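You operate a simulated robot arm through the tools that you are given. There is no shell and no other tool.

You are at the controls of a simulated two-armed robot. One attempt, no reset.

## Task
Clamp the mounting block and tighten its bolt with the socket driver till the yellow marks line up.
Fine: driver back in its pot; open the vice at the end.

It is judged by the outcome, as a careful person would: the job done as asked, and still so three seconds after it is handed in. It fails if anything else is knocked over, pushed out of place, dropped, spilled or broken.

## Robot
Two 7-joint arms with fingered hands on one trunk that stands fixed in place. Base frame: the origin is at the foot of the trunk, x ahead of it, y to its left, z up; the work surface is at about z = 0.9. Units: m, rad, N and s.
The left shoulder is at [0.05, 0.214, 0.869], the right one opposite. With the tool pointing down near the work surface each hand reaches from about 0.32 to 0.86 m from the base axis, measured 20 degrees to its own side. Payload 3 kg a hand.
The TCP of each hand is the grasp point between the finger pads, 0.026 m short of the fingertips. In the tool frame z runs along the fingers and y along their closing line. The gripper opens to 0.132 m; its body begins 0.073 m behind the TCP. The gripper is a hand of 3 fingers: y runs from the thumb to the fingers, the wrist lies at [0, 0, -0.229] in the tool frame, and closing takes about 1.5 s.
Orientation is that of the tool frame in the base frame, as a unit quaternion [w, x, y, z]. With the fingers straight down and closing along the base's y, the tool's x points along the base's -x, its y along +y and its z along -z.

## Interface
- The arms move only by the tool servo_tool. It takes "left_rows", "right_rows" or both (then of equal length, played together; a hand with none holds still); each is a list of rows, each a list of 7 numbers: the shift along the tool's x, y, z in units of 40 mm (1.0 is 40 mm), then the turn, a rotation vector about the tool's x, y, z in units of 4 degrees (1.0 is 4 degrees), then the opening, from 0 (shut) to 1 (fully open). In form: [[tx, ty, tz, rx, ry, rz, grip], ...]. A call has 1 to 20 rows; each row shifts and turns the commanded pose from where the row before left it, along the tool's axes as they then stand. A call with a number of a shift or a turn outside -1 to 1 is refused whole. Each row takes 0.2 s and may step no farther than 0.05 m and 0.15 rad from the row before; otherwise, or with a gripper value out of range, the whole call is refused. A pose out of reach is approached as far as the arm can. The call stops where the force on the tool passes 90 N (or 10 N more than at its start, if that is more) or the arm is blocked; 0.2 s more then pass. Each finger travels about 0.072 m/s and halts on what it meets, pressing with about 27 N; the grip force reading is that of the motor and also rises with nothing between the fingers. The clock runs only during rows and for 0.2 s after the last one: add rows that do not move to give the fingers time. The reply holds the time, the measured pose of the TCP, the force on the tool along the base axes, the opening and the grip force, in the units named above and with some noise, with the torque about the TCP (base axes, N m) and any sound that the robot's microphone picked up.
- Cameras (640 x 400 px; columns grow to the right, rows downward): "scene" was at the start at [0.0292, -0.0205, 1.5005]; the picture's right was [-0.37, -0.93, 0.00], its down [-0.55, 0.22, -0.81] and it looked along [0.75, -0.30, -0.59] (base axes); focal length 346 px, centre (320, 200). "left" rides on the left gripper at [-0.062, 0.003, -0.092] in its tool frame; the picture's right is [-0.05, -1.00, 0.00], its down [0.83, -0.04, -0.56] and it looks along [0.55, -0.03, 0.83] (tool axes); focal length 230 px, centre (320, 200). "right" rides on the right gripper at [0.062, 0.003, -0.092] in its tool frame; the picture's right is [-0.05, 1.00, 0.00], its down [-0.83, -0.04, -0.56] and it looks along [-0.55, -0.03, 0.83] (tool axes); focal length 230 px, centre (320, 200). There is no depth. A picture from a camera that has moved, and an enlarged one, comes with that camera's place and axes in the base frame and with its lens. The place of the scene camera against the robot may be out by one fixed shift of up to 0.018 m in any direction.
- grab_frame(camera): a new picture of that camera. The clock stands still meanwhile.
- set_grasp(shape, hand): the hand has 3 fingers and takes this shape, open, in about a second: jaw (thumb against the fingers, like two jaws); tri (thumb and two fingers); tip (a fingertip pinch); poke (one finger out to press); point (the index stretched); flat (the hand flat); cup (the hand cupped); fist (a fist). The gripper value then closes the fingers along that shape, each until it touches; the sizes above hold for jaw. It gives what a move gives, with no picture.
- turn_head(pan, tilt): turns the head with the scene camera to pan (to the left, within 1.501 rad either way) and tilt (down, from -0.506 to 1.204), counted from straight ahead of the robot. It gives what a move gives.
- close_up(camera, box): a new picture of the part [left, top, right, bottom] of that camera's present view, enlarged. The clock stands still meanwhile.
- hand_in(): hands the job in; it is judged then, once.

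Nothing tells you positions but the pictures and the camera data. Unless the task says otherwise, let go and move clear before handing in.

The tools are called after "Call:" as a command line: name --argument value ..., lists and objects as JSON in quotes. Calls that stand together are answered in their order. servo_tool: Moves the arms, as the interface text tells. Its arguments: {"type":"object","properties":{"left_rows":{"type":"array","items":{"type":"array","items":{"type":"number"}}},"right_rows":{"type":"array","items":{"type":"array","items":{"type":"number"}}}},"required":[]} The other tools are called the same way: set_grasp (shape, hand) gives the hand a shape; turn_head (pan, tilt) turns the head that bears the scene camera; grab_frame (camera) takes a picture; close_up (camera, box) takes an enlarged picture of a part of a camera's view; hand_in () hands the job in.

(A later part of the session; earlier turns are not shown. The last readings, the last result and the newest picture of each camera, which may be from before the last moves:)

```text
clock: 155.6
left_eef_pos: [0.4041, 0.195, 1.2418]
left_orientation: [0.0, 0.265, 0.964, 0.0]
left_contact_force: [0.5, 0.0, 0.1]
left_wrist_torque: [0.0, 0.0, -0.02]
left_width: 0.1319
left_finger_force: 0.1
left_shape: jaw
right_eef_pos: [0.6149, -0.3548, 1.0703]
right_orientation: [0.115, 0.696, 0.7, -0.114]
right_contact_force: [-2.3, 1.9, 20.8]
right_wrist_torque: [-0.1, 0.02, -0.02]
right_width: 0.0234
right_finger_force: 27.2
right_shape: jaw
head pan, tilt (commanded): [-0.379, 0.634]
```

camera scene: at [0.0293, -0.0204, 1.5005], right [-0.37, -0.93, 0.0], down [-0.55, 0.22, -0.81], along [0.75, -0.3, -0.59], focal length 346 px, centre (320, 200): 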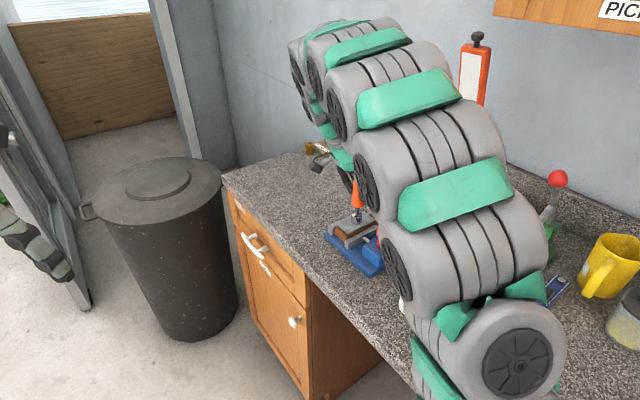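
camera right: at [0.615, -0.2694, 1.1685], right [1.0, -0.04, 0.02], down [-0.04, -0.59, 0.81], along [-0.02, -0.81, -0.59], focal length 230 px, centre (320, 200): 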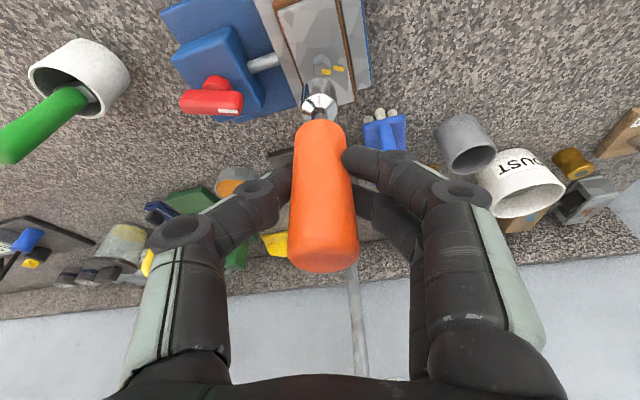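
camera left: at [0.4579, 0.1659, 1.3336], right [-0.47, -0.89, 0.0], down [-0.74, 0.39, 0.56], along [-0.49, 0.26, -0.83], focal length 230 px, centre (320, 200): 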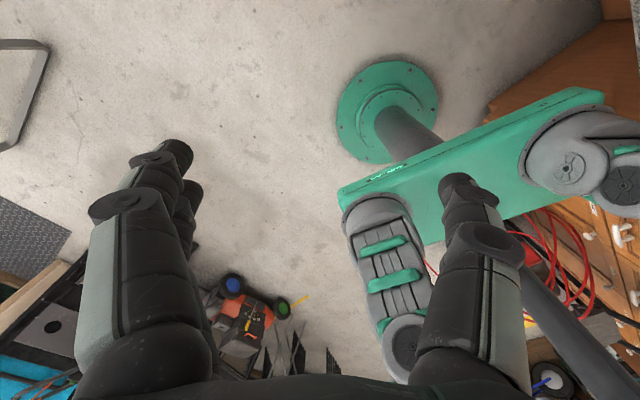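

Call:
servo_tool --right_rows '[[0, 0, 0, -0.158, 0, -0.474, 0], [0, 0, 0, -0.158, 0, -0.474, 0], [0, 0, 0, 0, 0, 0, 0]]'

Call:
close_up --camera "scene" --box '[346, 205, 366, 230]'

Call:
close_up --camera "right" --box '[300, 60, 350, 130]'

```text
clock: 156.4
left_eef_pos: [0.4035, 0.1957, 1.2413]
left_orientation: [0.0, 0.265, 0.964, 0.0]
left_contact_force: [-0.6, -0.3, -0.5]
left_wrist_torque: [0.03, -0.01, -0.05]
left_width: 0.1321
left_finger_force: 0.0
left_shape: jaw
right_eef_pos: [0.6155, -0.3551, 1.0697]
right_orientation: [0.119, 0.669, 0.726, -0.109]
right_contact_force: [-2.0, 2.0, 24.1]
right_wrist_torque: [-0.11, -0.01, -0.04]
right_width: 0.024
right_finger_force: 27.2
right_shape: jaw
head pan, tilt (commanded): [-0.379, 0.634]
```

```text
16.00 times, centred on (356, 218) of scene
camera zoom: at [0.0289, -0.0203, 1.5005], right [-0.37, -0.93, 0.0], down [-0.55, 0.22, -0.81], along [0.75, -0.3, -0.59], focal length 5528 px, centre (-256, -80)
```

zoom: 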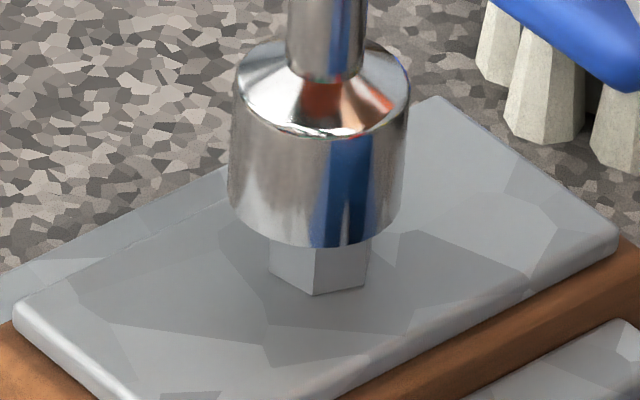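

```text
5.71 times, centred on (325, 95) of right
camera zoom: at [0.6101, -0.2671, 1.1384], right [1.0, 0.03, 0.02], down [0.01, -0.61, 0.79], along [0.03, -0.79, -0.61], focal length 1315 px, centre (291, 800)
```

zoom: 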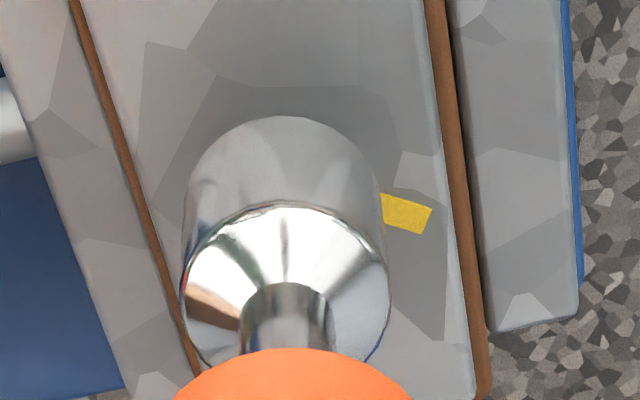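

Call:
servo_tool --right_rows '[[-0.0095, 0, -0.0285, 0, 0, 0, 0], [-0.03, 0.01, 0.01, 0, 0, 0, 0], [0.0095, 0, 0.0285, 0, 0, 0, 0], [0, 0, 0, 0, 0, 0, 0]]'

Call:
servo_tool --right_rows '[[0, 0, 0, 0.119, 0, 0.356, 0], [0, 0, 0, 0.119, 0, 0.356, 0], [0, 0, 0, 0, 0, 0, 0]]'

```text
clock: 157.4
left_eef_pos: [0.404, 0.1968, 1.242]
left_orientation: [0.0, 0.265, 0.964, -0.001]
left_contact_force: [-0.5, 1.0, 0.2]
left_wrist_torque: [0.02, 0.0, 0.0]
left_width: 0.1318
left_finger_force: 0.2
left_shape: jaw
right_eef_pos: [0.6159, -0.3564, 1.0709]
right_orientation: [0.118, 0.67, 0.725, -0.109]
right_contact_force: [-2.6, 2.2, 27.6]
right_wrist_torque: [-0.08, 0.06, -0.01]
right_width: 0.0246
right_finger_force: 26.8
right_shape: jaw
head pan, tilt (commanded): [-0.379, 0.634]
```

```text
clock: 158.2
left_eef_pos: [0.4032, 0.1954, 1.2415]
left_orientation: [0.0, 0.265, 0.964, 0.0]
left_contact_force: [0.1, 0.6, -0.4]
left_wrist_torque: [0.02, 0.0, 0.0]
left_width: 0.1319
left_finger_force: 0.1
left_shape: jaw
right_eef_pos: [0.6164, -0.3557, 1.0697]
right_orientation: [0.115, 0.688, 0.708, -0.112]
right_contact_force: [-1.8, 4.3, 33.0]
right_wrist_torque: [-0.08, 0.0, 0.05]
right_width: 0.0257
right_finger_force: 27.6
right_shape: jaw
head pan, tilt (commanded): [-0.379, 0.634]
```

Still not on. I'll lift slightly and re-measure the bolt and socket.

Call:
servo_tool --right_rows '[[-0.12, 0, -0.36, 0, 0, 0, 0], [-0.12, 0, -0.36, 0, 0, 0, 0], [-0.05, 0, -0.15, 0, 0, 0, 0], [0, 0, 0, 0, 0, 0, 0]]'

Call:
close_up --camera "right" --box '[290, 40, 360, 130]'

Call:
close_up --camera "scene" --box '[340, 190, 372, 230]'

Call:
close_up --camera "right" --box '[305, 50, 350, 95]'

```text
clock: 159.2
left_eef_pos: [0.4035, 0.1953, 1.2424]
left_orientation: [0.0, 0.264, 0.964, 0.0]
left_contact_force: [0.8, -0.8, -0.7]
left_wrist_torque: [0.02, 0.01, -0.02]
left_width: 0.1319
left_finger_force: 0.1
left_shape: jaw
right_eef_pos: [0.6139, -0.3559, 1.1052]
right_orientation: [0.114, 0.688, 0.708, -0.112]
right_contact_force: [0.5, 0.1, -1.4]
right_wrist_torque: [0.0, 0.01, -0.03]
right_width: 0.0245
right_finger_force: 27.7
right_shape: jaw
head pan, tilt (commanded): [-0.379, 0.634]
```

```text
4.44 times, centred on (325, 85) of right
camera zoom: at [0.615, -0.2682, 1.1738], right [1.0, -0.02, 0.01], down [-0.03, -0.61, 0.79], along [-0.01, -0.79, -0.61], focal length 1022 px, centre (298, 711)
```

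zoom: 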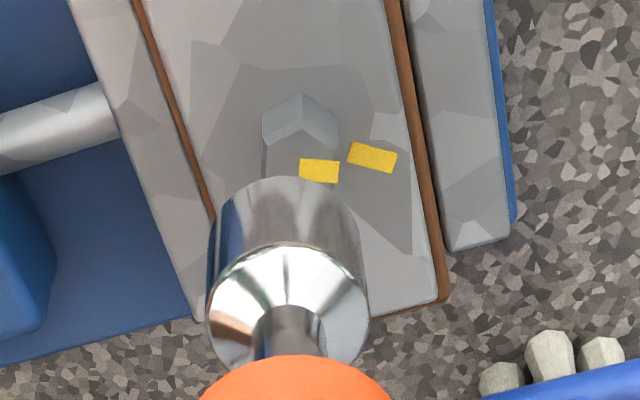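

```text
10.00 times, centred on (356, 210) of scene
camera zoom: at [0.0293, -0.0205, 1.5005], right [-0.37, -0.93, 0.0], down [-0.55, 0.22, -0.81], along [0.75, -0.3, -0.59], focal length 3455 px, centre (-40, 100)
```

zoom: 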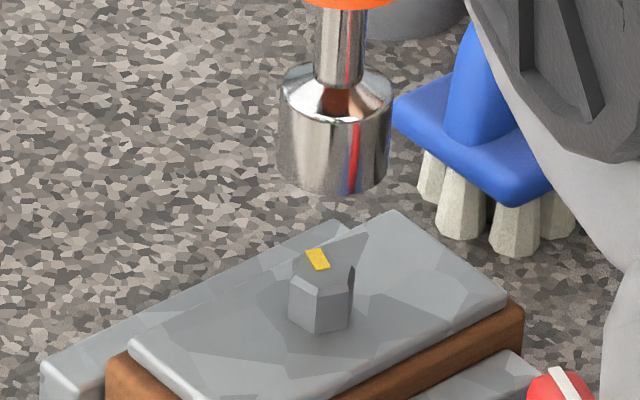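

```text
8.89 times, centred on (328, 72) of right
camera zoom: at [0.615, -0.2682, 1.1738], right [1.0, -0.02, 0.01], down [-0.03, -0.61, 0.79], along [-0.01, -0.79, -0.61], focal length 2045 px, centre (253, 1333)
```

zoom: 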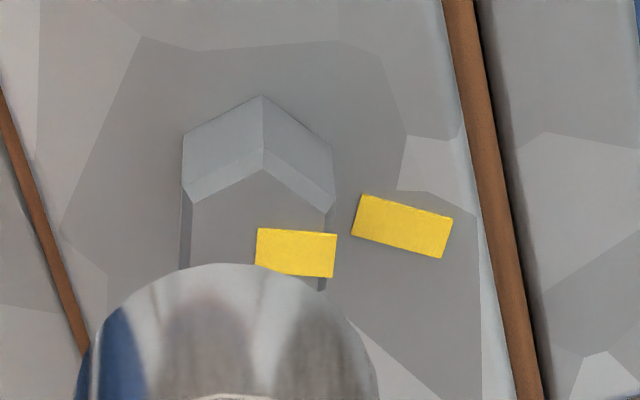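

The bolt is unchanged at about -6°, but the socket is about 2 mm off in x. I'll shift it and try again.

Call:
servo_tool --right_rows '[[0.005, 0.05, 0, 0, 0, 0, 0], [0.079, 0, 0.237, 0, 0, 0, 0], [0.079, 0, 0.237, 0, 0, 0, 0], [0.06, 0, 0.18, 0, 0, 0, 0], [0, 0, 0, 0, 0, 0, 0]]'

Call:
close_up --camera "right" --box '[290, 40, 360, 130]'

Call:
close_up --camera "scene" --box '[340, 195, 372, 235]'

```text
clock: 160.4
left_eef_pos: [0.4052, 0.1953, 1.2415]
left_orientation: [0.0, 0.264, 0.964, 0.0]
left_contact_force: [-0.5, -0.3, -0.3]
left_wrist_torque: [-0.03, 0.02, -0.01]
left_width: 0.1319
left_finger_force: 0.1
left_shape: jaw
right_eef_pos: [0.6183, -0.3549, 1.0784]
right_orientation: [0.114, 0.689, 0.707, -0.113]
right_contact_force: [0.3, 0.1, -1.4]
right_wrist_torque: [0.02, -0.01, -0.03]
right_width: 0.0242
right_finger_force: 26.6
right_shape: jaw
head pan, tilt (commanded): [-0.379, 0.634]
```

```text
4.44 times, centred on (325, 85) of right
camera zoom: at [0.6169, -0.2676, 1.1465], right [1.0, -0.02, 0.01], down [-0.03, -0.61, 0.79], along [-0.01, -0.79, -0.61], focal length 1022 px, centre (298, 711)
```

zoom: 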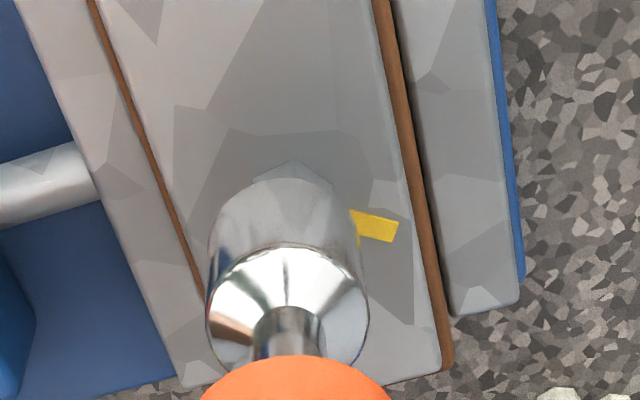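

```text
10.00 times, centred on (356, 215) of scene
camera zoom: at [0.0293, -0.0205, 1.5005], right [-0.37, -0.93, 0.0], down [-0.55, 0.22, -0.81], along [0.75, -0.3, -0.59], focal length 3455 px, centre (-40, 50)
```

zoom: 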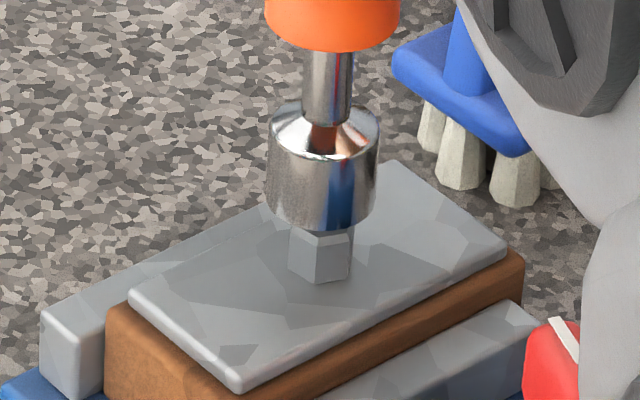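

Call:
servo_tool --right_rows '[[0.03, 0.012, 0.09, 0, 0, 0, 0], [0.02, 0, 0.06, 0, 0, 0, 0], [0, 0, 0, 0, 0, 0, 0]]'

Call:
servo_tool --right_rows '[[0.016, 0, 0.0475, 0, 0, 0, 0], [0, 0, 0, 0, 0, 0, 0]]'

```text
clock: 161.2
left_eef_pos: [0.4033, 0.1952, 1.2421]
left_orientation: [0.0, 0.265, 0.964, 0.0]
left_contact_force: [0.5, 0.3, 0.6]
left_wrist_torque: [0.04, 0.02, -0.03]
left_width: 0.1319
left_finger_force: 0.0
left_shape: jaw
right_eef_pos: [0.6173, -0.3564, 1.072]
right_orientation: [0.115, 0.687, 0.709, -0.112]
right_contact_force: [-0.4, 0.6, -1.6]
right_wrist_torque: [0.01, 0.01, -0.02]
right_width: 0.0247
right_finger_force: 26.6
right_shape: jaw
head pan, tilt (commanded): [-0.379, 0.634]
```

```text
clock: 161.8
left_eef_pos: [0.4029, 0.1962, 1.2418]
left_orientation: [0.0, 0.264, 0.964, 0.0]
left_contact_force: [-0.2, 0.2, -0.4]
left_wrist_torque: [-0.03, 0.02, 0.01]
left_width: 0.1321
left_finger_force: 0.1
left_shape: jaw
right_eef_pos: [0.6172, -0.3556, 1.0721]
right_orientation: [0.116, 0.689, 0.707, -0.112]
right_contact_force: [-2.7, 0.2, 17.6]
right_wrist_torque: [-0.06, 0.11, -0.01]
right_width: 0.0248
right_finger_force: 27.0
right_shape: jaw
head pan, tilt (commanded): [-0.379, 0.634]
```

Call:
servo_tool --right_rows '[[0, 0, 0, -0.2, 0, -0.593, 0], [0, 0, 0, -0.2, 0, -0.593, 0], [0, 0, 0, 0, 0, 0, 0]]'

Call:
servo_tool --right_rows '[[0, 0, 0, -0.2, 0, -0.593, 0], [0, 0, 0, -0.2, 0, -0.593, 0], [0, 0, 0, 0, 0, 0, 0]]'

Call:
close_up --camera "scene" --box '[346, 205, 366, 230]'

Call:
close_up --camera "right" --box '[300, 60, 350, 130]'

```text
clock: 162.6
left_eef_pos: [0.403, 0.1961, 1.2418]
left_orientation: [0.0, 0.265, 0.964, 0.0]
left_contact_force: [0.3, 0.5, -0.3]
left_wrist_torque: [0.03, -0.02, 0.0]
left_width: 0.1318
left_finger_force: 0.0
left_shape: jaw
right_eef_pos: [0.6179, -0.3561, 1.0703]
right_orientation: [0.119, 0.657, 0.737, -0.107]
right_contact_force: [-1.2, 0.8, 17.8]
right_wrist_torque: [-0.09, 0.03, -0.02]
right_width: 0.0249
right_finger_force: 27.0
right_shape: jaw
head pan, tilt (commanded): [-0.379, 0.634]
```

```text
clock: 163.4
left_eef_pos: [0.4035, 0.1949, 1.2425]
left_orientation: [-0.001, 0.265, 0.964, 0.0]
left_contact_force: [-0.2, 0.3, 0.2]
left_wrist_torque: [0.0, 0.0, 0.03]
left_width: 0.1319
left_finger_force: 0.0
left_shape: jaw
right_eef_pos: [0.6179, -0.3556, 1.0702]
right_orientation: [0.125, 0.624, 0.765, -0.102]
right_contact_force: [-1.4, 2.3, 18.4]
right_wrist_torque: [-0.06, 0.06, -0.06]
right_width: 0.0248
right_finger_force: 27.0
right_shape: jaw
head pan, tilt (commanded): [-0.379, 0.634]
```

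```text
16.00 times, centred on (356, 218) of scene
camera zoom: at [0.029, -0.0203, 1.5005], right [-0.37, -0.93, 0.0], down [-0.55, 0.22, -0.81], along [0.75, -0.3, -0.59], focal length 5528 px, centre (-256, -80)
```

zoom: 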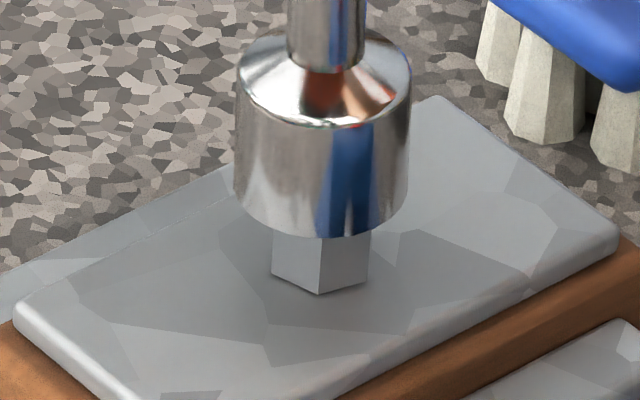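

```text
5.71 times, centred on (325, 95) of right
camera zoom: at [0.6024, -0.2686, 1.1382], right [0.99, 0.15, 0.02], down [0.08, -0.61, 0.79], along [0.13, -0.78, -0.61], focal length 1315 px, centre (291, 800)
```

zoom: 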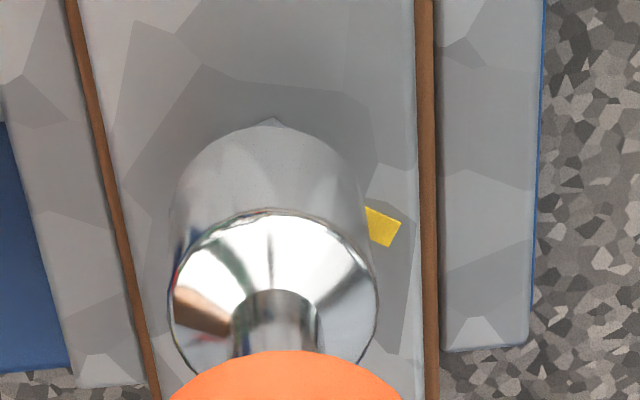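

Call:
servo_tool --right_rows '[[-0.008, 0, -0.024, 0, 0, 0, 0], [0.018, -0.042, -0.006, 0, 0, 0, 0], [0.008, 0, 0.024, 0.1, 0, 0.297, 0], [0, 0, 0, 0.1, 0, 0.297, 0], [0, 0, 0, 0, 0, 0, 0]]'

Call:
servo_tool --right_rows '[[0, 0, 0, 0.12, 0, 0.356, 0], [0, 0, 0, 0.12, 0, 0.356, 0], [0, 0, 0, 0, 0, 0, 0]]'

Call:
servo_tool --right_rows '[[0, 0, 0, 0.12, 0, 0.356, 0], [0, 0, 0, 0.12, 0, 0.356, 0], [0, 0, 0, 0, 0, 0, 0]]'

```text
clock: 164.6
left_eef_pos: [0.4039, 0.1951, 1.2423]
left_orientation: [0.0, 0.265, 0.964, -0.001]
left_contact_force: [-1.1, 0.4, 0.0]
left_wrist_torque: [-0.01, 0.0, 0.04]
left_width: 0.1318
left_finger_force: 0.0
left_shape: jaw
right_eef_pos: [0.6154, -0.3541, 1.07]
right_orientation: [0.123, 0.641, 0.751, -0.104]
right_contact_force: [0.0, 1.3, 14.5]
right_wrist_torque: [-0.06, -0.14, 0.03]
right_width: 0.0249
right_finger_force: 26.7
right_shape: jaw
head pan, tilt (commanded): [-0.379, 0.634]
```

```text
clock: 165.4
left_eef_pos: [0.4048, 0.1953, 1.242]
left_orientation: [0.0, 0.265, 0.964, 0.001]
left_contact_force: [0.3, 0.6, -0.5]
left_wrist_torque: [0.03, -0.04, -0.02]
left_width: 0.1316
left_finger_force: 0.0
left_shape: jaw
right_eef_pos: [0.6178, -0.3558, 1.0707]
right_orientation: [0.12, 0.661, 0.733, -0.107]
right_contact_force: [0.1, 2.2, 17.8]
right_wrist_torque: [-0.05, -0.17, 0.04]
right_width: 0.0251
right_finger_force: 26.9
right_shape: jaw
head pan, tilt (commanded): [-0.379, 0.634]
```

```text
clock: 166.2
left_eef_pos: [0.4032, 0.1963, 1.2414]
left_orientation: [-0.001, 0.265, 0.964, 0.0]
left_contact_force: [0.3, 0.0, 0.0]
left_wrist_torque: [-0.02, 0.0, 0.02]
left_width: 0.132
left_finger_force: 0.0
left_shape: jaw
right_eef_pos: [0.6165, -0.3548, 1.0706]
right_orientation: [0.117, 0.679, 0.716, -0.11]
right_contact_force: [0.3, 1.7, 20.0]
right_wrist_torque: [-0.04, -0.13, 0.03]
right_width: 0.0251
right_finger_force: 26.9
right_shape: jaw
head pan, tilt (commanded): [-0.379, 0.634]
```

Call:
close_up --camera "scene" --box '[346, 205, 366, 230]'

Call:
close_up --camera "right" --box '[300, 60, 350, 130]'

Call:
close_up --camera "scene" --box '[335, 165, 385, 245]'

```text
16.00 times, centred on (356, 218) of scene
camera zoom: at [0.029, -0.0203, 1.5005], right [-0.37, -0.93, 0.0], down [-0.55, 0.22, -0.81], along [0.75, -0.3, -0.59], focal length 5528 px, centre (-256, -80)
```

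zoom: 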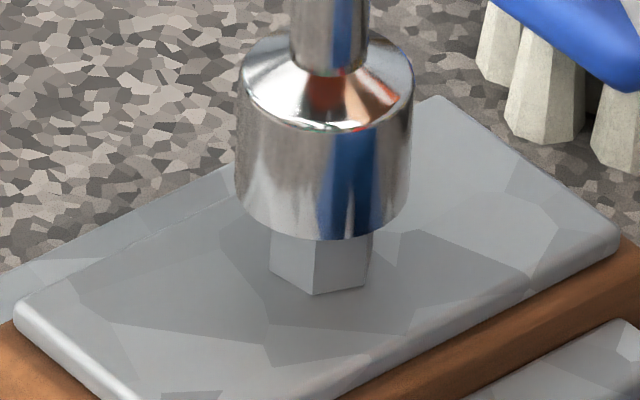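

```text
5.71 times, centred on (325, 95) of right
camera zoom: at [0.6142, -0.2674, 1.1379], right [1.0, 0.0, 0.02], down [-0.01, -0.61, 0.79], along [0.01, -0.79, -0.61], focal length 1315 px, centre (291, 800)
```

zoom: 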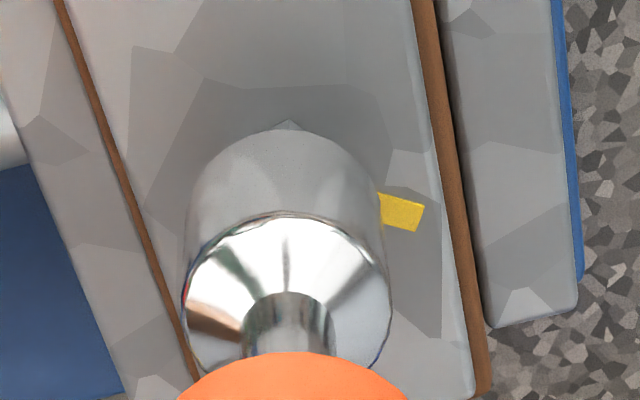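

```text
5.00 times, centred on (360, 205) of scene
camera zoom: at [0.029, -0.0203, 1.5005], right [-0.37, -0.93, 0.0], down [-0.55, 0.22, -0.81], along [0.75, -0.3, -0.59], focal length 1728 px, centre (120, 175)
```

zoom: 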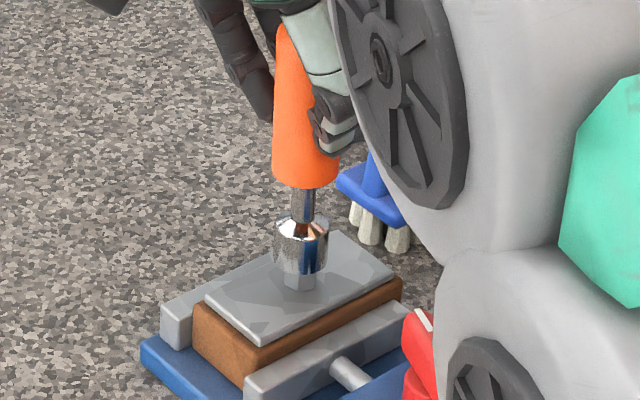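

The position now looks within about 0.5 mm, so the hex angle must be off. The bolt isn't moving from friction, so I'll keep searching clockwise gently.

Call:
servo_tool --right_rows '[[0, 0, 0, 0.16, 0, 0.474, 0], [0, 0, 0, 0.16, 0, 0.474, 0], [0, 0, 0, 0, 0, 0, 0]]'

Call:
servo_tool --right_rows '[[0, 0, 0, 0.16, 0, 0.474, 0], [0, 0, 0, 0.16, 0, 0.474, 0], [0, 0, 0, 0, 0, 0, 0]]'

Call:
close_up --camera "scene" --box '[346, 205, 366, 230]'

```text
clock: 167.0
left_eef_pos: [0.4039, 0.1957, 1.2416]
left_orientation: [0.0, 0.265, 0.964, 0.0]
left_contact_force: [-0.7, -0.9, 0.0]
left_wrist_torque: [0.0, -0.03, 0.01]
left_width: 0.132
left_finger_force: 0.1
left_shape: jaw
right_eef_pos: [0.6165, -0.355, 1.0695]
right_orientation: [0.111, 0.705, 0.691, -0.116]
right_contact_force: [3.0, 1.2, 21.2]
right_wrist_torque: [-0.07, -0.21, 0.07]
right_width: 0.025
right_finger_force: 27.2
right_shape: jaw
head pan, tilt (commanded): [-0.379, 0.634]
```

```text
clock: 167.8
left_eef_pos: [0.4032, 0.1957, 1.2415]
left_orientation: [0.0, 0.265, 0.964, 0.0]
left_contact_force: [0.1, 0.0, -0.8]
left_wrist_torque: [-0.05, 0.0, 0.0]
left_width: 0.1318
left_finger_force: 0.0
left_shape: jaw
right_eef_pos: [0.6157, -0.3554, 1.0706]
right_orientation: [0.108, 0.728, 0.667, -0.118]
right_contact_force: [2.7, 1.7, 14.5]
right_wrist_torque: [-0.05, -0.23, 0.07]
right_width: 0.0251
right_finger_force: 27.1
right_shape: jaw
head pan, tilt (commanded): [-0.379, 0.634]
```

```text
16.00 times, centred on (356, 218) of scene
camera zoom: at [0.0291, -0.0204, 1.5005], right [-0.37, -0.93, 0.0], down [-0.55, 0.22, -0.81], along [0.75, -0.3, -0.59], focal length 5528 px, centre (-256, -80)
```

zoom: 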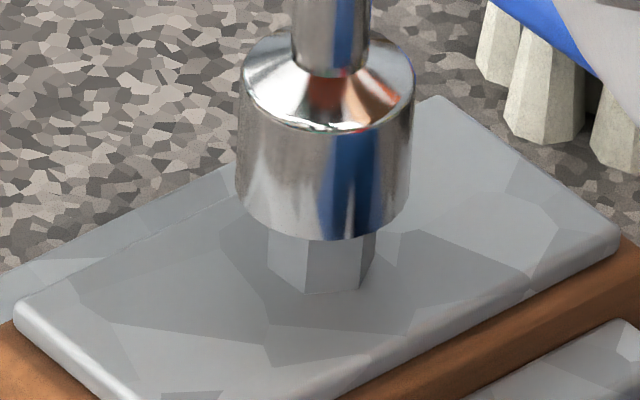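

The bolt turned about 11° with the socket just then, which should bring it close to aligned. I'll lift off and check.

Call:
servo_tool --right_rows '[[-0.12, 0, -0.36, 0, 0, 0, 0], [-0.14, 0, -0.42, 0, 0, 0, 0], [-0.12, 0, -0.36, 0, 0, 0, 0], [0, 0, 0, 0, 0, 0, 0]]'

Call:
close_up --camera "right" --box '[290, 30, 370, 130]'

Call:
close_up --camera "right" --box '[305, 40, 350, 85]'

```text
clock: 168.8
left_eef_pos: [0.404, 0.1956, 1.2399]
left_orientation: [0.0, 0.264, 0.964, 0.0]
left_contact_force: [-0.3, -0.4, 0.1]
left_wrist_torque: [0.01, -0.02, 0.01]
left_width: 0.1322
left_finger_force: 0.1
left_shape: jaw
right_eef_pos: [0.6165, -0.3553, 1.1157]
right_orientation: [0.108, 0.728, 0.667, -0.119]
right_contact_force: [-0.4, -0.4, -2.0]
right_wrist_torque: [0.06, 0.0, 0.02]
right_width: 0.0242
right_finger_force: 27.5
right_shape: jaw
head pan, tilt (commanded): [-0.379, 0.634]
```

```text
4.00 times, centred on (330, 80) of right
camera zoom: at [0.6267, -0.2678, 1.1851], right [0.99, -0.14, 0.01], down [-0.09, -0.61, 0.79], along [-0.1, -0.78, -0.61], focal length 920 px, centre (280, 680)
```

zoom: 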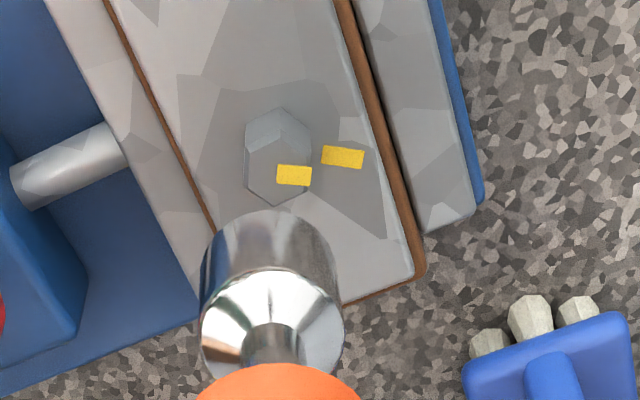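

```text
8.89 times, centred on (328, 62) of right
camera zoom: at [0.6267, -0.2678, 1.1851], right [0.99, -0.14, 0.01], down [-0.09, -0.61, 0.79], along [-0.1, -0.78, -0.61], focal length 2045 px, centre (253, 1422)
```

zoom: 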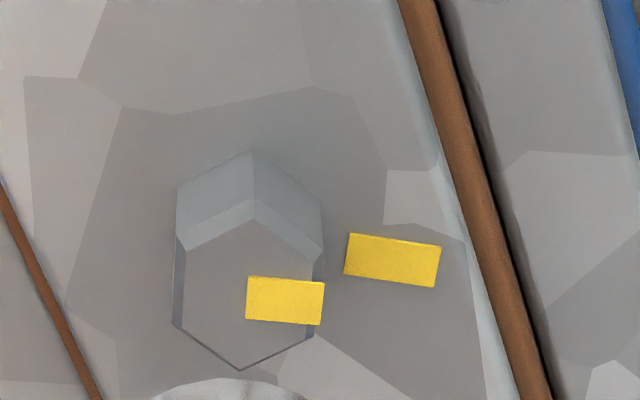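

The bolt mark is at about -12° and the plate mark at about -15.7°, so 3-4° remain. I'll go straight back down and nudge it a little further.

Call:
servo_tool --right_rows '[[0.12, 0, 0.36, 0, 0, 0, 0], [0.14, 0, 0.42, 0, 0, 0, 0], [0.09, 0, 0.27, 0, 0, 0, 0], [0.03, 0, 0.09, 0, 0, 0, 0], [0, 0, 0, 0, 0, 0, 0]]'

Call:
close_up --camera "scene" --box '[346, 205, 366, 230]'

Call:
close_up --camera "right" --box '[300, 60, 350, 130]'

```text
clock: 170.0
left_eef_pos: [0.4036, 0.1949, 1.2413]
left_orientation: [0.0, 0.265, 0.964, 0.001]
left_contact_force: [0.7, -0.5, -0.4]
left_wrist_torque: [0.03, 0.01, 0.02]
left_width: 0.1317
left_finger_force: 0.1
left_shape: jaw
right_eef_pos: [0.6167, -0.3551, 1.0704]
right_orientation: [0.109, 0.728, 0.667, -0.119]
right_contact_force: [-1.5, 0.0, 16.6]
right_wrist_torque: [-0.12, -0.01, 0.0]
right_width: 0.0243
right_finger_force: 27.0
right_shape: jaw
head pan, tilt (commanded): [-0.379, 0.634]
```

```text
16.00 times, centred on (356, 218) of scene
camera zoom: at [0.0291, -0.0204, 1.5005], right [-0.37, -0.93, 0.0], down [-0.55, 0.22, -0.81], along [0.75, -0.3, -0.59], focal length 5528 px, centre (-256, -80)
```

zoom: 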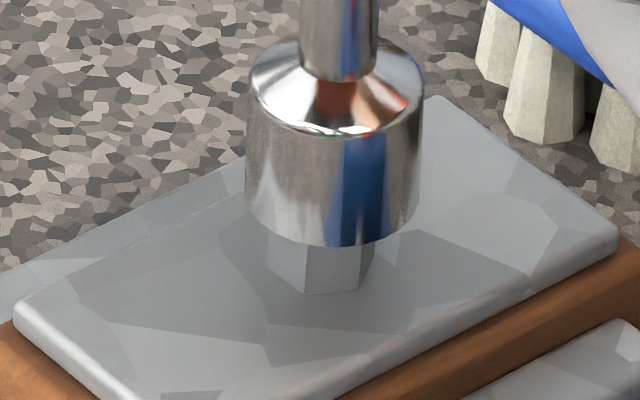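

```text
5.71 times, centred on (325, 95) of right
camera zoom: at [0.6255, -0.2682, 1.1384], right [0.99, -0.14, 0.02], down [-0.1, -0.6, 0.79], along [-0.1, -0.78, -0.61], focal length 1315 px, centre (291, 800)
```

zoom: 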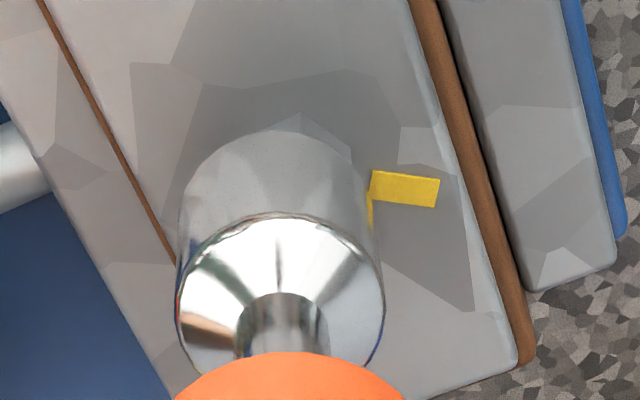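

Call:
servo_tool --right_rows '[[-0.016, 0, -0.048, 0, 0, 0, 0], [0.02, 0.058, -0.007, 0, 0, 0, 0], [0.008, 0, 0.024, 0, 0, 0, 0], [0, 0, 0, 0, 0, 0, 0]]'

Call:
close_up --camera "scene" --box '[346, 205, 366, 230]'

Call:
close_up --camera "right" --box '[300, 60, 350, 130]'

```text
clock: 171.0
left_eef_pos: [0.4042, 0.1958, 1.2417]
left_orientation: [0.0, 0.264, 0.964, 0.0]
left_contact_force: [0.1, 0.7, -0.1]
left_wrist_torque: [-0.02, 0.02, -0.01]
left_width: 0.1318
left_finger_force: 0.0
left_shape: jaw
right_eef_pos: [0.618, -0.3535, 1.0718]
right_orientation: [0.108, 0.728, 0.666, -0.119]
right_contact_force: [0.2, 0.0, -1.8]
right_wrist_torque: [0.01, 0.01, -0.01]
right_width: 0.0241
right_finger_force: 27.2
right_shape: jaw
head pan, tilt (commanded): [-0.379, 0.634]
```

```text
16.00 times, centred on (356, 218) of scene
camera zoom: at [0.0293, -0.0205, 1.5005], right [-0.37, -0.93, 0.0], down [-0.55, 0.22, -0.81], along [0.75, -0.3, -0.59], focal length 5528 px, centre (-256, -80)
```

zoom: 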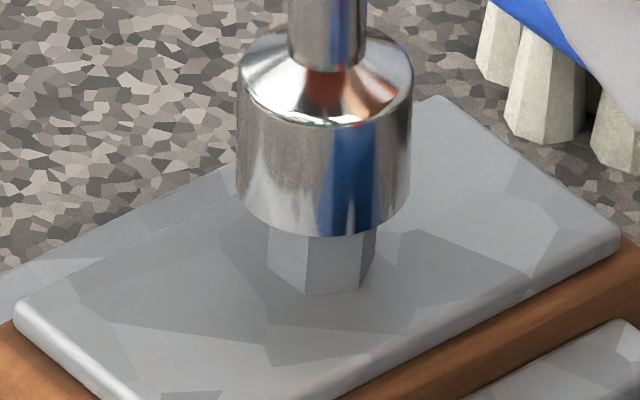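

```text
5.71 times, centred on (325, 95) of right
camera zoom: at [0.6288, -0.2674, 1.1395], right [0.99, -0.14, 0.01], down [-0.1, -0.61, 0.79], along [-0.1, -0.78, -0.61], focal length 1315 px, centre (291, 800)
```

zoom: 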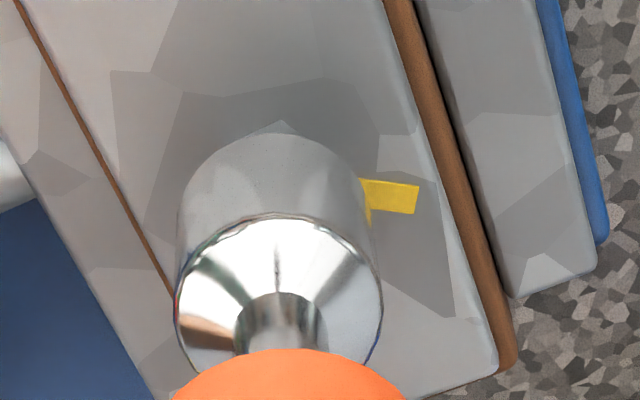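

Call:
servo_tool --right_rows '[[0.02, -0.012, 0.058, 0, 0, 0, 0], [0.008, 0, 0.024, 0, 0, 0, 0], [0, 0, 0, 0, 0, 0, 0]]'

Call:
servo_tool --right_rows '[[0, 0, 0, 0.08, 0, 0.237, 0], [0, 0, 0, 0.08, 0, 0.237, 0], [0, 0, 0, 0, 0, 0, 0]]'

Call:
close_up --camera "scene" --box '[346, 205, 366, 230]'

```text
clock: 171.8
left_eef_pos: [0.4032, 0.1956, 1.2411]
left_orientation: [0.0, 0.265, 0.964, 0.0]
left_contact_force: [-0.5, 0.6, 0.5]
left_wrist_torque: [0.0, 0.0, -0.03]
left_width: 0.1317
left_finger_force: 0.2
left_shape: jaw
right_eef_pos: [0.6179, -0.3546, 1.0693]
right_orientation: [0.109, 0.727, 0.667, -0.119]
right_contact_force: [-4.1, 2.6, 34.8]
right_wrist_torque: [-0.1, 0.05, -0.03]
right_width: 0.0256
right_finger_force: 27.3
right_shape: jaw
head pan, tilt (commanded): [-0.379, 0.634]
```

```text
clock: 172.6
left_eef_pos: [0.4022, 0.1961, 1.2421]
left_orientation: [-0.001, 0.265, 0.964, 0.0]
left_contact_force: [-0.4, 0.2, -0.3]
left_wrist_torque: [0.03, -0.01, 0.02]
left_width: 0.1319
left_finger_force: 0.1
left_shape: jaw
right_eef_pos: [0.6184, -0.3545, 1.0685]
right_orientation: [0.107, 0.739, 0.654, -0.12]
right_contact_force: [-2.7, 2.5, 35.6]
right_wrist_torque: [-0.09, 0.06, 0.02]
right_width: 0.0256
right_finger_force: 26.7
right_shape: jaw
head pan, tilt (commanded): [-0.379, 0.634]
```

```text
16.00 times, centred on (356, 218) of scene
camera zoom: at [0.0288, -0.0202, 1.5005], right [-0.37, -0.93, 0.0], down [-0.55, 0.22, -0.81], along [0.75, -0.3, -0.59], focal length 5528 px, centre (-256, -80)
```

zoom: 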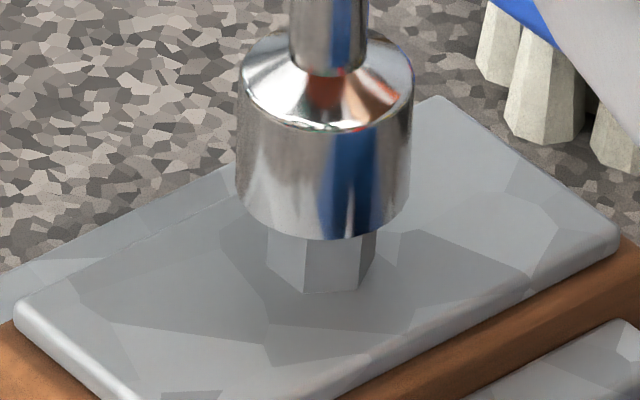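

Call:
servo_tool --right_rows '[[0, 0, 0, 0.08, 0, 0.237, 0], [0, 0, 0, 0.08, 0, 0.237, 0], [0, 0, 0, 0, 0, 0, 0]]'

Call:
servo_tool --right_rows '[[0, 0, 0, 0.08, 0, 0.237, 0], [0, 0, 0, 0.08, 0, 0.237, 0], [0, 0, 0, 0, 0, 0, 0]]'

Call:
close_up --camera "scene" --box '[346, 205, 366, 230]'

```text
clock: 173.4
left_eef_pos: [0.4033, 0.1947, 1.242]
left_orientation: [0.0, 0.264, 0.964, 0.0]
left_contact_force: [-0.1, 0.0, 0.0]
left_wrist_torque: [-0.04, -0.01, -0.04]
left_width: 0.1319
left_finger_force: 0.1
left_shape: jaw
right_eef_pos: [0.6182, -0.3542, 1.0688]
right_orientation: [0.104, 0.75, 0.641, -0.123]
right_contact_force: [-1.6, 2.1, 38.7]
right_wrist_torque: [-0.15, 0.07, 0.02]
right_width: 0.0263
right_finger_force: 27.0
right_shape: jaw
head pan, tilt (commanded): [-0.379, 0.634]
```

```text
clock: 174.2
left_eef_pos: [0.4037, 0.1951, 1.2419]
left_orientation: [0.0, 0.265, 0.964, 0.0]
left_contact_force: [0.5, -0.3, 0.2]
left_wrist_torque: [-0.03, -0.04, -0.01]
left_width: 0.1323
left_finger_force: 0.1
left_shape: jaw
right_eef_pos: [0.6182, -0.3552, 1.0678]
right_orientation: [0.102, 0.762, 0.627, -0.125]
right_contact_force: [-1.4, 3.8, 42.9]
right_wrist_torque: [-0.11, 0.04, 0.0]
right_width: 0.0267
right_finger_force: 26.8
right_shape: jaw
head pan, tilt (commanded): [-0.379, 0.634]
```

```text
16.00 times, centred on (356, 218) of scene
camera zoom: at [0.0287, -0.0201, 1.5005], right [-0.37, -0.93, 0.0], down [-0.55, 0.22, -0.81], along [0.75, -0.3, -0.59], focal length 5528 px, centre (-256, -80)
```

zoom: 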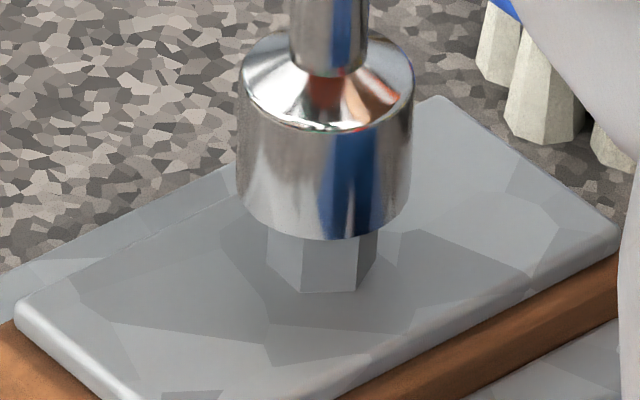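

By the hex edges, that moved the bolt about another 3°. I'll lift off and check.

Call:
servo_tool --right_rows '[[-0.12, 0, -0.36, 0, 0, 0, 0], [-0.14, 0, -0.42, 0, 0, 0, 0], [-0.14, 0, -0.42, 0, 0, 0, 0], [0, 0, 0, 0, 0, 0, 0]]'

Call:
close_up --camera "right" --box '[290, 30, 370, 130]'

Call:
close_up --camera "right" --box '[305, 40, 350, 85]'

```text
clock: 175.2
left_eef_pos: [0.4033, 0.195, 1.2412]
left_orientation: [-0.001, 0.265, 0.964, 0.001]
left_contact_force: [0.3, -0.7, 0.2]
left_wrist_torque: [-0.01, -0.01, -0.01]
left_width: 0.1318
left_finger_force: 0.1
left_shape: jaw
right_eef_pos: [0.6166, -0.3543, 1.1179]
right_orientation: [0.101, 0.762, 0.627, -0.125]
right_contact_force: [-0.1, -0.3, -1.4]
right_wrist_torque: [-0.01, 0.0, 0.0]
right_width: 0.0243
right_finger_force: 26.7
right_shape: jaw
head pan, tilt (commanded): [-0.379, 0.634]
```

```text
4.00 times, centred on (330, 80) of right
camera zoom: at [0.6371, -0.2693, 1.1858], right [0.97, -0.24, 0.01], down [-0.16, -0.59, 0.79], along [-0.18, -0.77, -0.61], focal length 920 px, centre (280, 680)
```

zoom: 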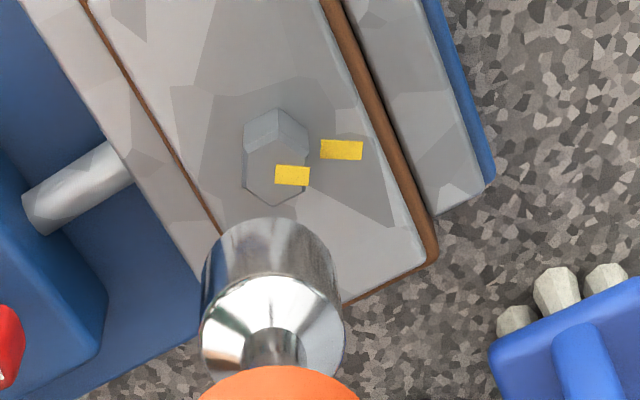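

```text
8.89 times, centred on (328, 62) of right
camera zoom: at [0.6371, -0.2693, 1.1858], right [0.97, -0.24, 0.01], down [-0.16, -0.59, 0.79], along [-0.18, -0.77, -0.61], focal length 2045 px, centre (253, 1422)
```

zoom: 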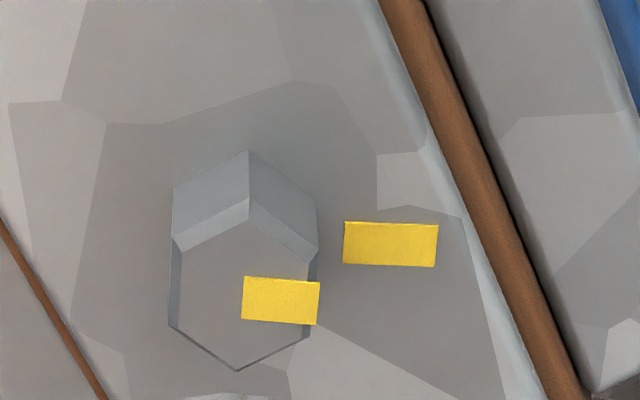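

The bolt mark is now about 2.5° past the plate mark. That's close, but I'll nudge it back gently, checking after each small turn.

Call:
servo_tool --right_rows '[[0.14, 0, 0.42, 0, 0, 0, 0], [0.14, 0, 0.42, 0, 0, 0, 0], [0.08, 0, 0.24, 0, 0, 0, 0], [0.033, 0, 0.098, 0, 0, 0, 0], [0, 0, 0, 0, 0, 0, 0]]'

Call:
close_up --camera "scene" --box '[346, 205, 366, 230]'

```text
clock: 176.4
left_eef_pos: [0.403, 0.1954, 1.2426]
left_orientation: [-0.001, 0.264, 0.964, 0.0]
left_contact_force: [0.0, 0.1, -0.3]
left_wrist_torque: [-0.02, -0.03, 0.04]
left_width: 0.132
left_finger_force: 0.1
left_shape: jaw
right_eef_pos: [0.618, -0.3547, 1.0695]
right_orientation: [0.103, 0.762, 0.627, -0.125]
right_contact_force: [-2.9, -0.4, 26.2]
right_wrist_torque: [-0.11, 0.12, -0.02]
right_width: 0.0248
right_finger_force: 26.9
right_shape: jaw
head pan, tilt (commanded): [-0.379, 0.634]
```

```text
16.00 times, centred on (356, 218) of scene
camera zoom: at [0.0289, -0.0203, 1.5005], right [-0.37, -0.93, 0.0], down [-0.55, 0.22, -0.81], along [0.75, -0.3, -0.59], focal length 5528 px, centre (-256, -80)
```

zoom: 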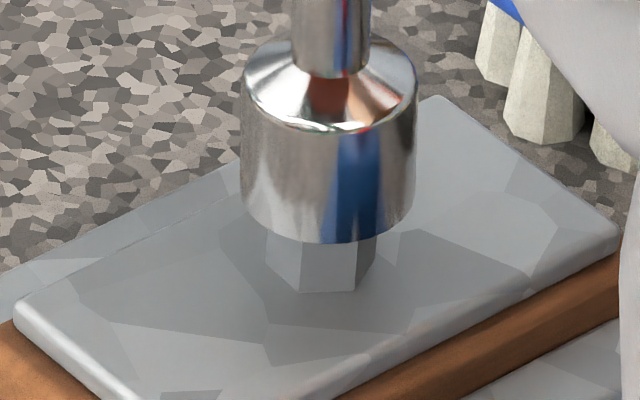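

Call:
servo_tool --right_rows '[[0, 0, 0, -0.08, 0, -0.237, 0], [0, 0, 0, -0.08, 0, -0.237, 0], [0, 0, 0, -0.08, 0, -0.237, 0], [0, 0, 0, 0, 0, 0, 0]]'

Call:
close_up --camera "scene" --box '[346, 205, 366, 230]'

```text
clock: 177.4
left_eef_pos: [0.4034, 0.1947, 1.2414]
left_orientation: [0.0, 0.265, 0.964, 0.0]
left_contact_force: [0.1, 0.5, -0.3]
left_wrist_torque: [0.01, 0.03, -0.01]
left_width: 0.1319
left_finger_force: 0.0
left_shape: jaw
right_eef_pos: [0.6174, -0.3558, 1.0693]
right_orientation: [0.107, 0.744, 0.648, -0.121]
right_contact_force: [-2.3, 0.5, 30.7]
right_wrist_torque: [-0.08, 0.11, -0.01]
right_width: 0.025
right_finger_force: 26.4
right_shape: jaw
head pan, tilt (commanded): [-0.379, 0.634]
```

```text
16.00 times, centred on (356, 218) of scene
camera zoom: at [0.0288, -0.0203, 1.5005], right [-0.37, -0.93, 0.0], down [-0.55, 0.22, -0.81], along [0.75, -0.3, -0.59], focal length 5528 px, centre (-256, -80)
```

zoom: 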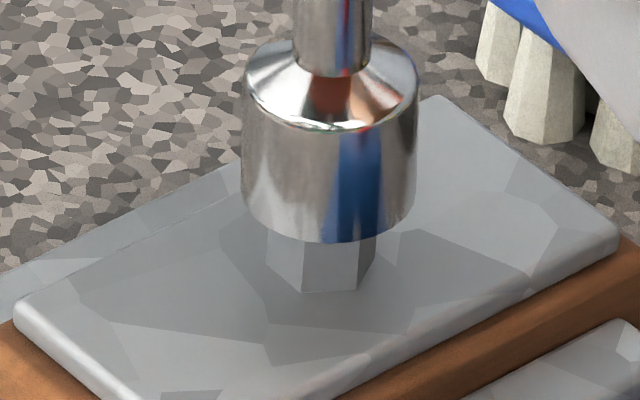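

Call:
servo_tool --right_rows '[[-0.12, 0, -0.36, 0, 0, 0, 0], [-0.14, 0, -0.42, 0, 0, 0, 0], [-0.14, 0, -0.42, 0, 0, 0, 0], [0, 0, 0, 0, 0, 0, 0]]'

Call:
close_up --camera "right" --box '[290, 30, 370, 130]'

Call:
close_up --camera "right" --box '[305, 40, 350, 85]'

```text
clock: 178.4
left_eef_pos: [0.4039, 0.1945, 1.2409]
left_orientation: [0.0, 0.264, 0.964, 0.0]
left_contact_force: [0.1, 0.0, -1.3]
left_wrist_torque: [-0.01, 0.01, -0.01]
left_width: 0.132
left_finger_force: 0.0
left_shape: jaw
right_eef_pos: [0.6188, -0.3542, 1.1182]
right_orientation: [0.105, 0.745, 0.648, -0.122]
right_contact_force: [0.5, 0.6, -1.5]
right_wrist_torque: [0.01, 0.01, -0.05]
right_width: 0.0244
right_finger_force: 26.9
right_shape: jaw
head pan, tilt (commanded): [-0.379, 0.634]
```

```text
4.00 times, centred on (330, 80) of right
camera zoom: at [0.6333, -0.2679, 1.1867], right [0.98, -0.19, 0.01], down [-0.13, -0.6, 0.79], along [-0.14, -0.78, -0.61], focal length 920 px, centre (280, 680)
```

zoom: 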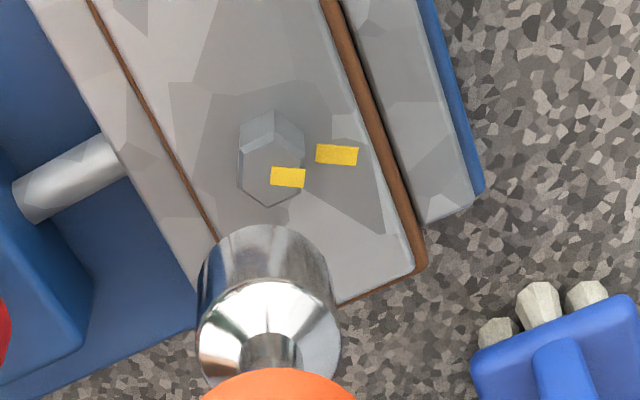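

```text
8.89 times, centred on (328, 62) of right
camera zoom: at [0.6333, -0.2679, 1.1867], right [0.98, -0.19, 0.01], down [-0.13, -0.6, 0.79], along [-0.14, -0.78, -0.61], focal length 2045 px, centre (253, 1422)
```

zoom: 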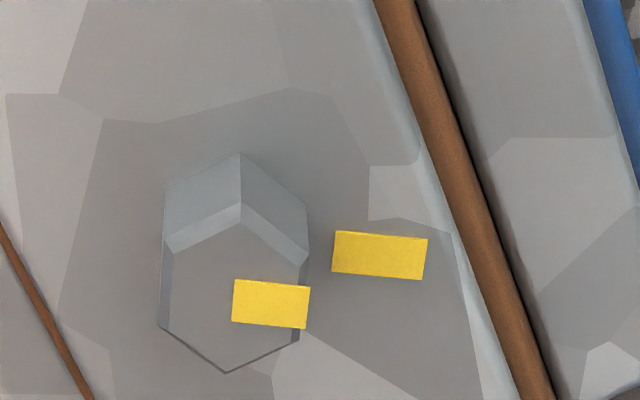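

The two yellow marks now line up to within about 1°. Next I'll take the driver back to its pot, first turning the hand back to the outward-facing direction while well above the vice.

Call:
servo_tool --right_rows '[[0, 0, 0, -0.3178, 0, -0.9498, 0], [0, 0, 0, -0.3178, 0, -0.9498, 0], [0, 0, 0, -0.3178, 0, -0.9498, 0], [0, 0, 0, -0.3178, 0, -0.9498, 0], [0, 0, 0, -0.3178, 0, -0.9498, 0], [0, 0, 0, -0.3178, 0, -0.9498, 0], [0, 0, 0, -0.3178, 0, -0.9498, 0], [0, 0, 0, -0.3178, 0, -0.9498, 0], [0, 0, 0, -0.3178, 0, -0.9498, 0], [0, 0, 0, -0.3178, 0, -0.9498, 0], [0, 0, 0, 0, 0, 0, 0]]'

Call:
servo_tool --right_rows '[[0, 0, 0, -0.3178, 0, -0.9498, 0], [0, 0, 0, -0.3178, 0, -0.9498, 0], [0, 0, 0, -0.3178, 0, -0.9498, 0], [0, 0, 0, -0.3178, 0, -0.9498, 0], [0, 0, 0, -0.3178, 0, -0.9498, 0], [0, 0, 0, -0.3178, 0, -0.9498, 0], [0, 0, 0, -0.3178, 0, -0.9498, 0], [0, 0, 0, -0.3178, 0, -0.9498, 0], [0, 0, 0, -0.3178, 0, -0.9498, 0], [0, 0, 0, -0.3178, 0, -0.9498, 0], [0, 0, 0, 0, 0, 0, 0]]'

Call:
grab_frame --camera "scene"

Call:
close_up --camera "scene" --box '[335, 165, 395, 245]'

```text
clock: 180.8
left_eef_pos: [0.4033, 0.196, 1.2414]
left_orientation: [0.0, 0.263, 0.965, 0.0]
left_contact_force: [-0.2, 0.0, -0.2]
left_wrist_torque: [-0.04, 0.0, 0.0]
left_width: 0.132
left_finger_force: 0.1
left_shape: jaw
right_eef_pos: [0.6186, -0.3543, 1.1193]
right_orientation: [0.141, 0.477, 0.864, -0.078]
right_contact_force: [-0.5, 0.2, -1.2]
right_wrist_torque: [0.02, -0.01, 0.0]
right_width: 0.0244
right_finger_force: 26.9
right_shape: jaw
head pan, tilt (commanded): [-0.379, 0.634]
```

```text
clock: 183.2
left_eef_pos: [0.4032, 0.1953, 1.242]
left_orientation: [0.0, 0.264, 0.964, 0.0]
left_contact_force: [0.7, 0.1, 0.2]
left_wrist_torque: [0.0, 0.02, 0.02]
left_width: 0.132
left_finger_force: 0.1
left_shape: jaw
right_eef_pos: [0.6186, -0.355, 1.1192]
right_orientation: [0.158, 0.153, 0.975, -0.025]
right_contact_force: [-0.8, 0.3, -0.5]
right_wrist_torque: [-0.01, 0.03, -0.02]
right_width: 0.0243
right_finger_force: 26.9
right_shape: jaw
head pan, tilt (commanded): [-0.379, 0.634]
```

```text
taken
camera scene: at [0.0293, -0.0205, 1.5005], right [-0.37, -0.93, 0.0], down [-0.55, 0.22, -0.81], along [0.75, -0.3, -0.59], focal length 346 px, centre (320, 200)
```

scene: 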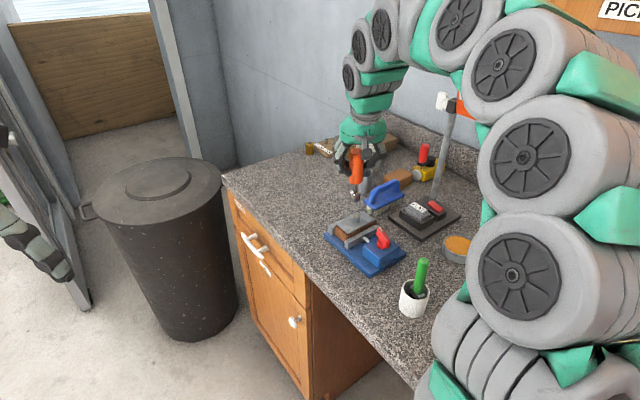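

```text
5.00 times, centred on (365, 205) of scene
camera zoom: at [0.0293, -0.0205, 1.5005], right [-0.37, -0.93, 0.0], down [-0.55, 0.22, -0.81], along [0.75, -0.3, -0.59], focal length 1728 px, centre (95, 175)
```

zoom: 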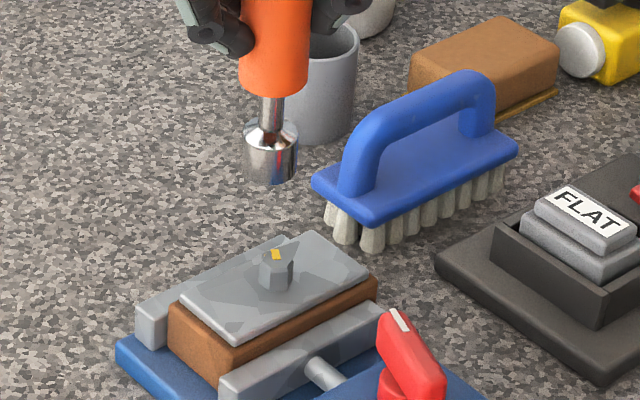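

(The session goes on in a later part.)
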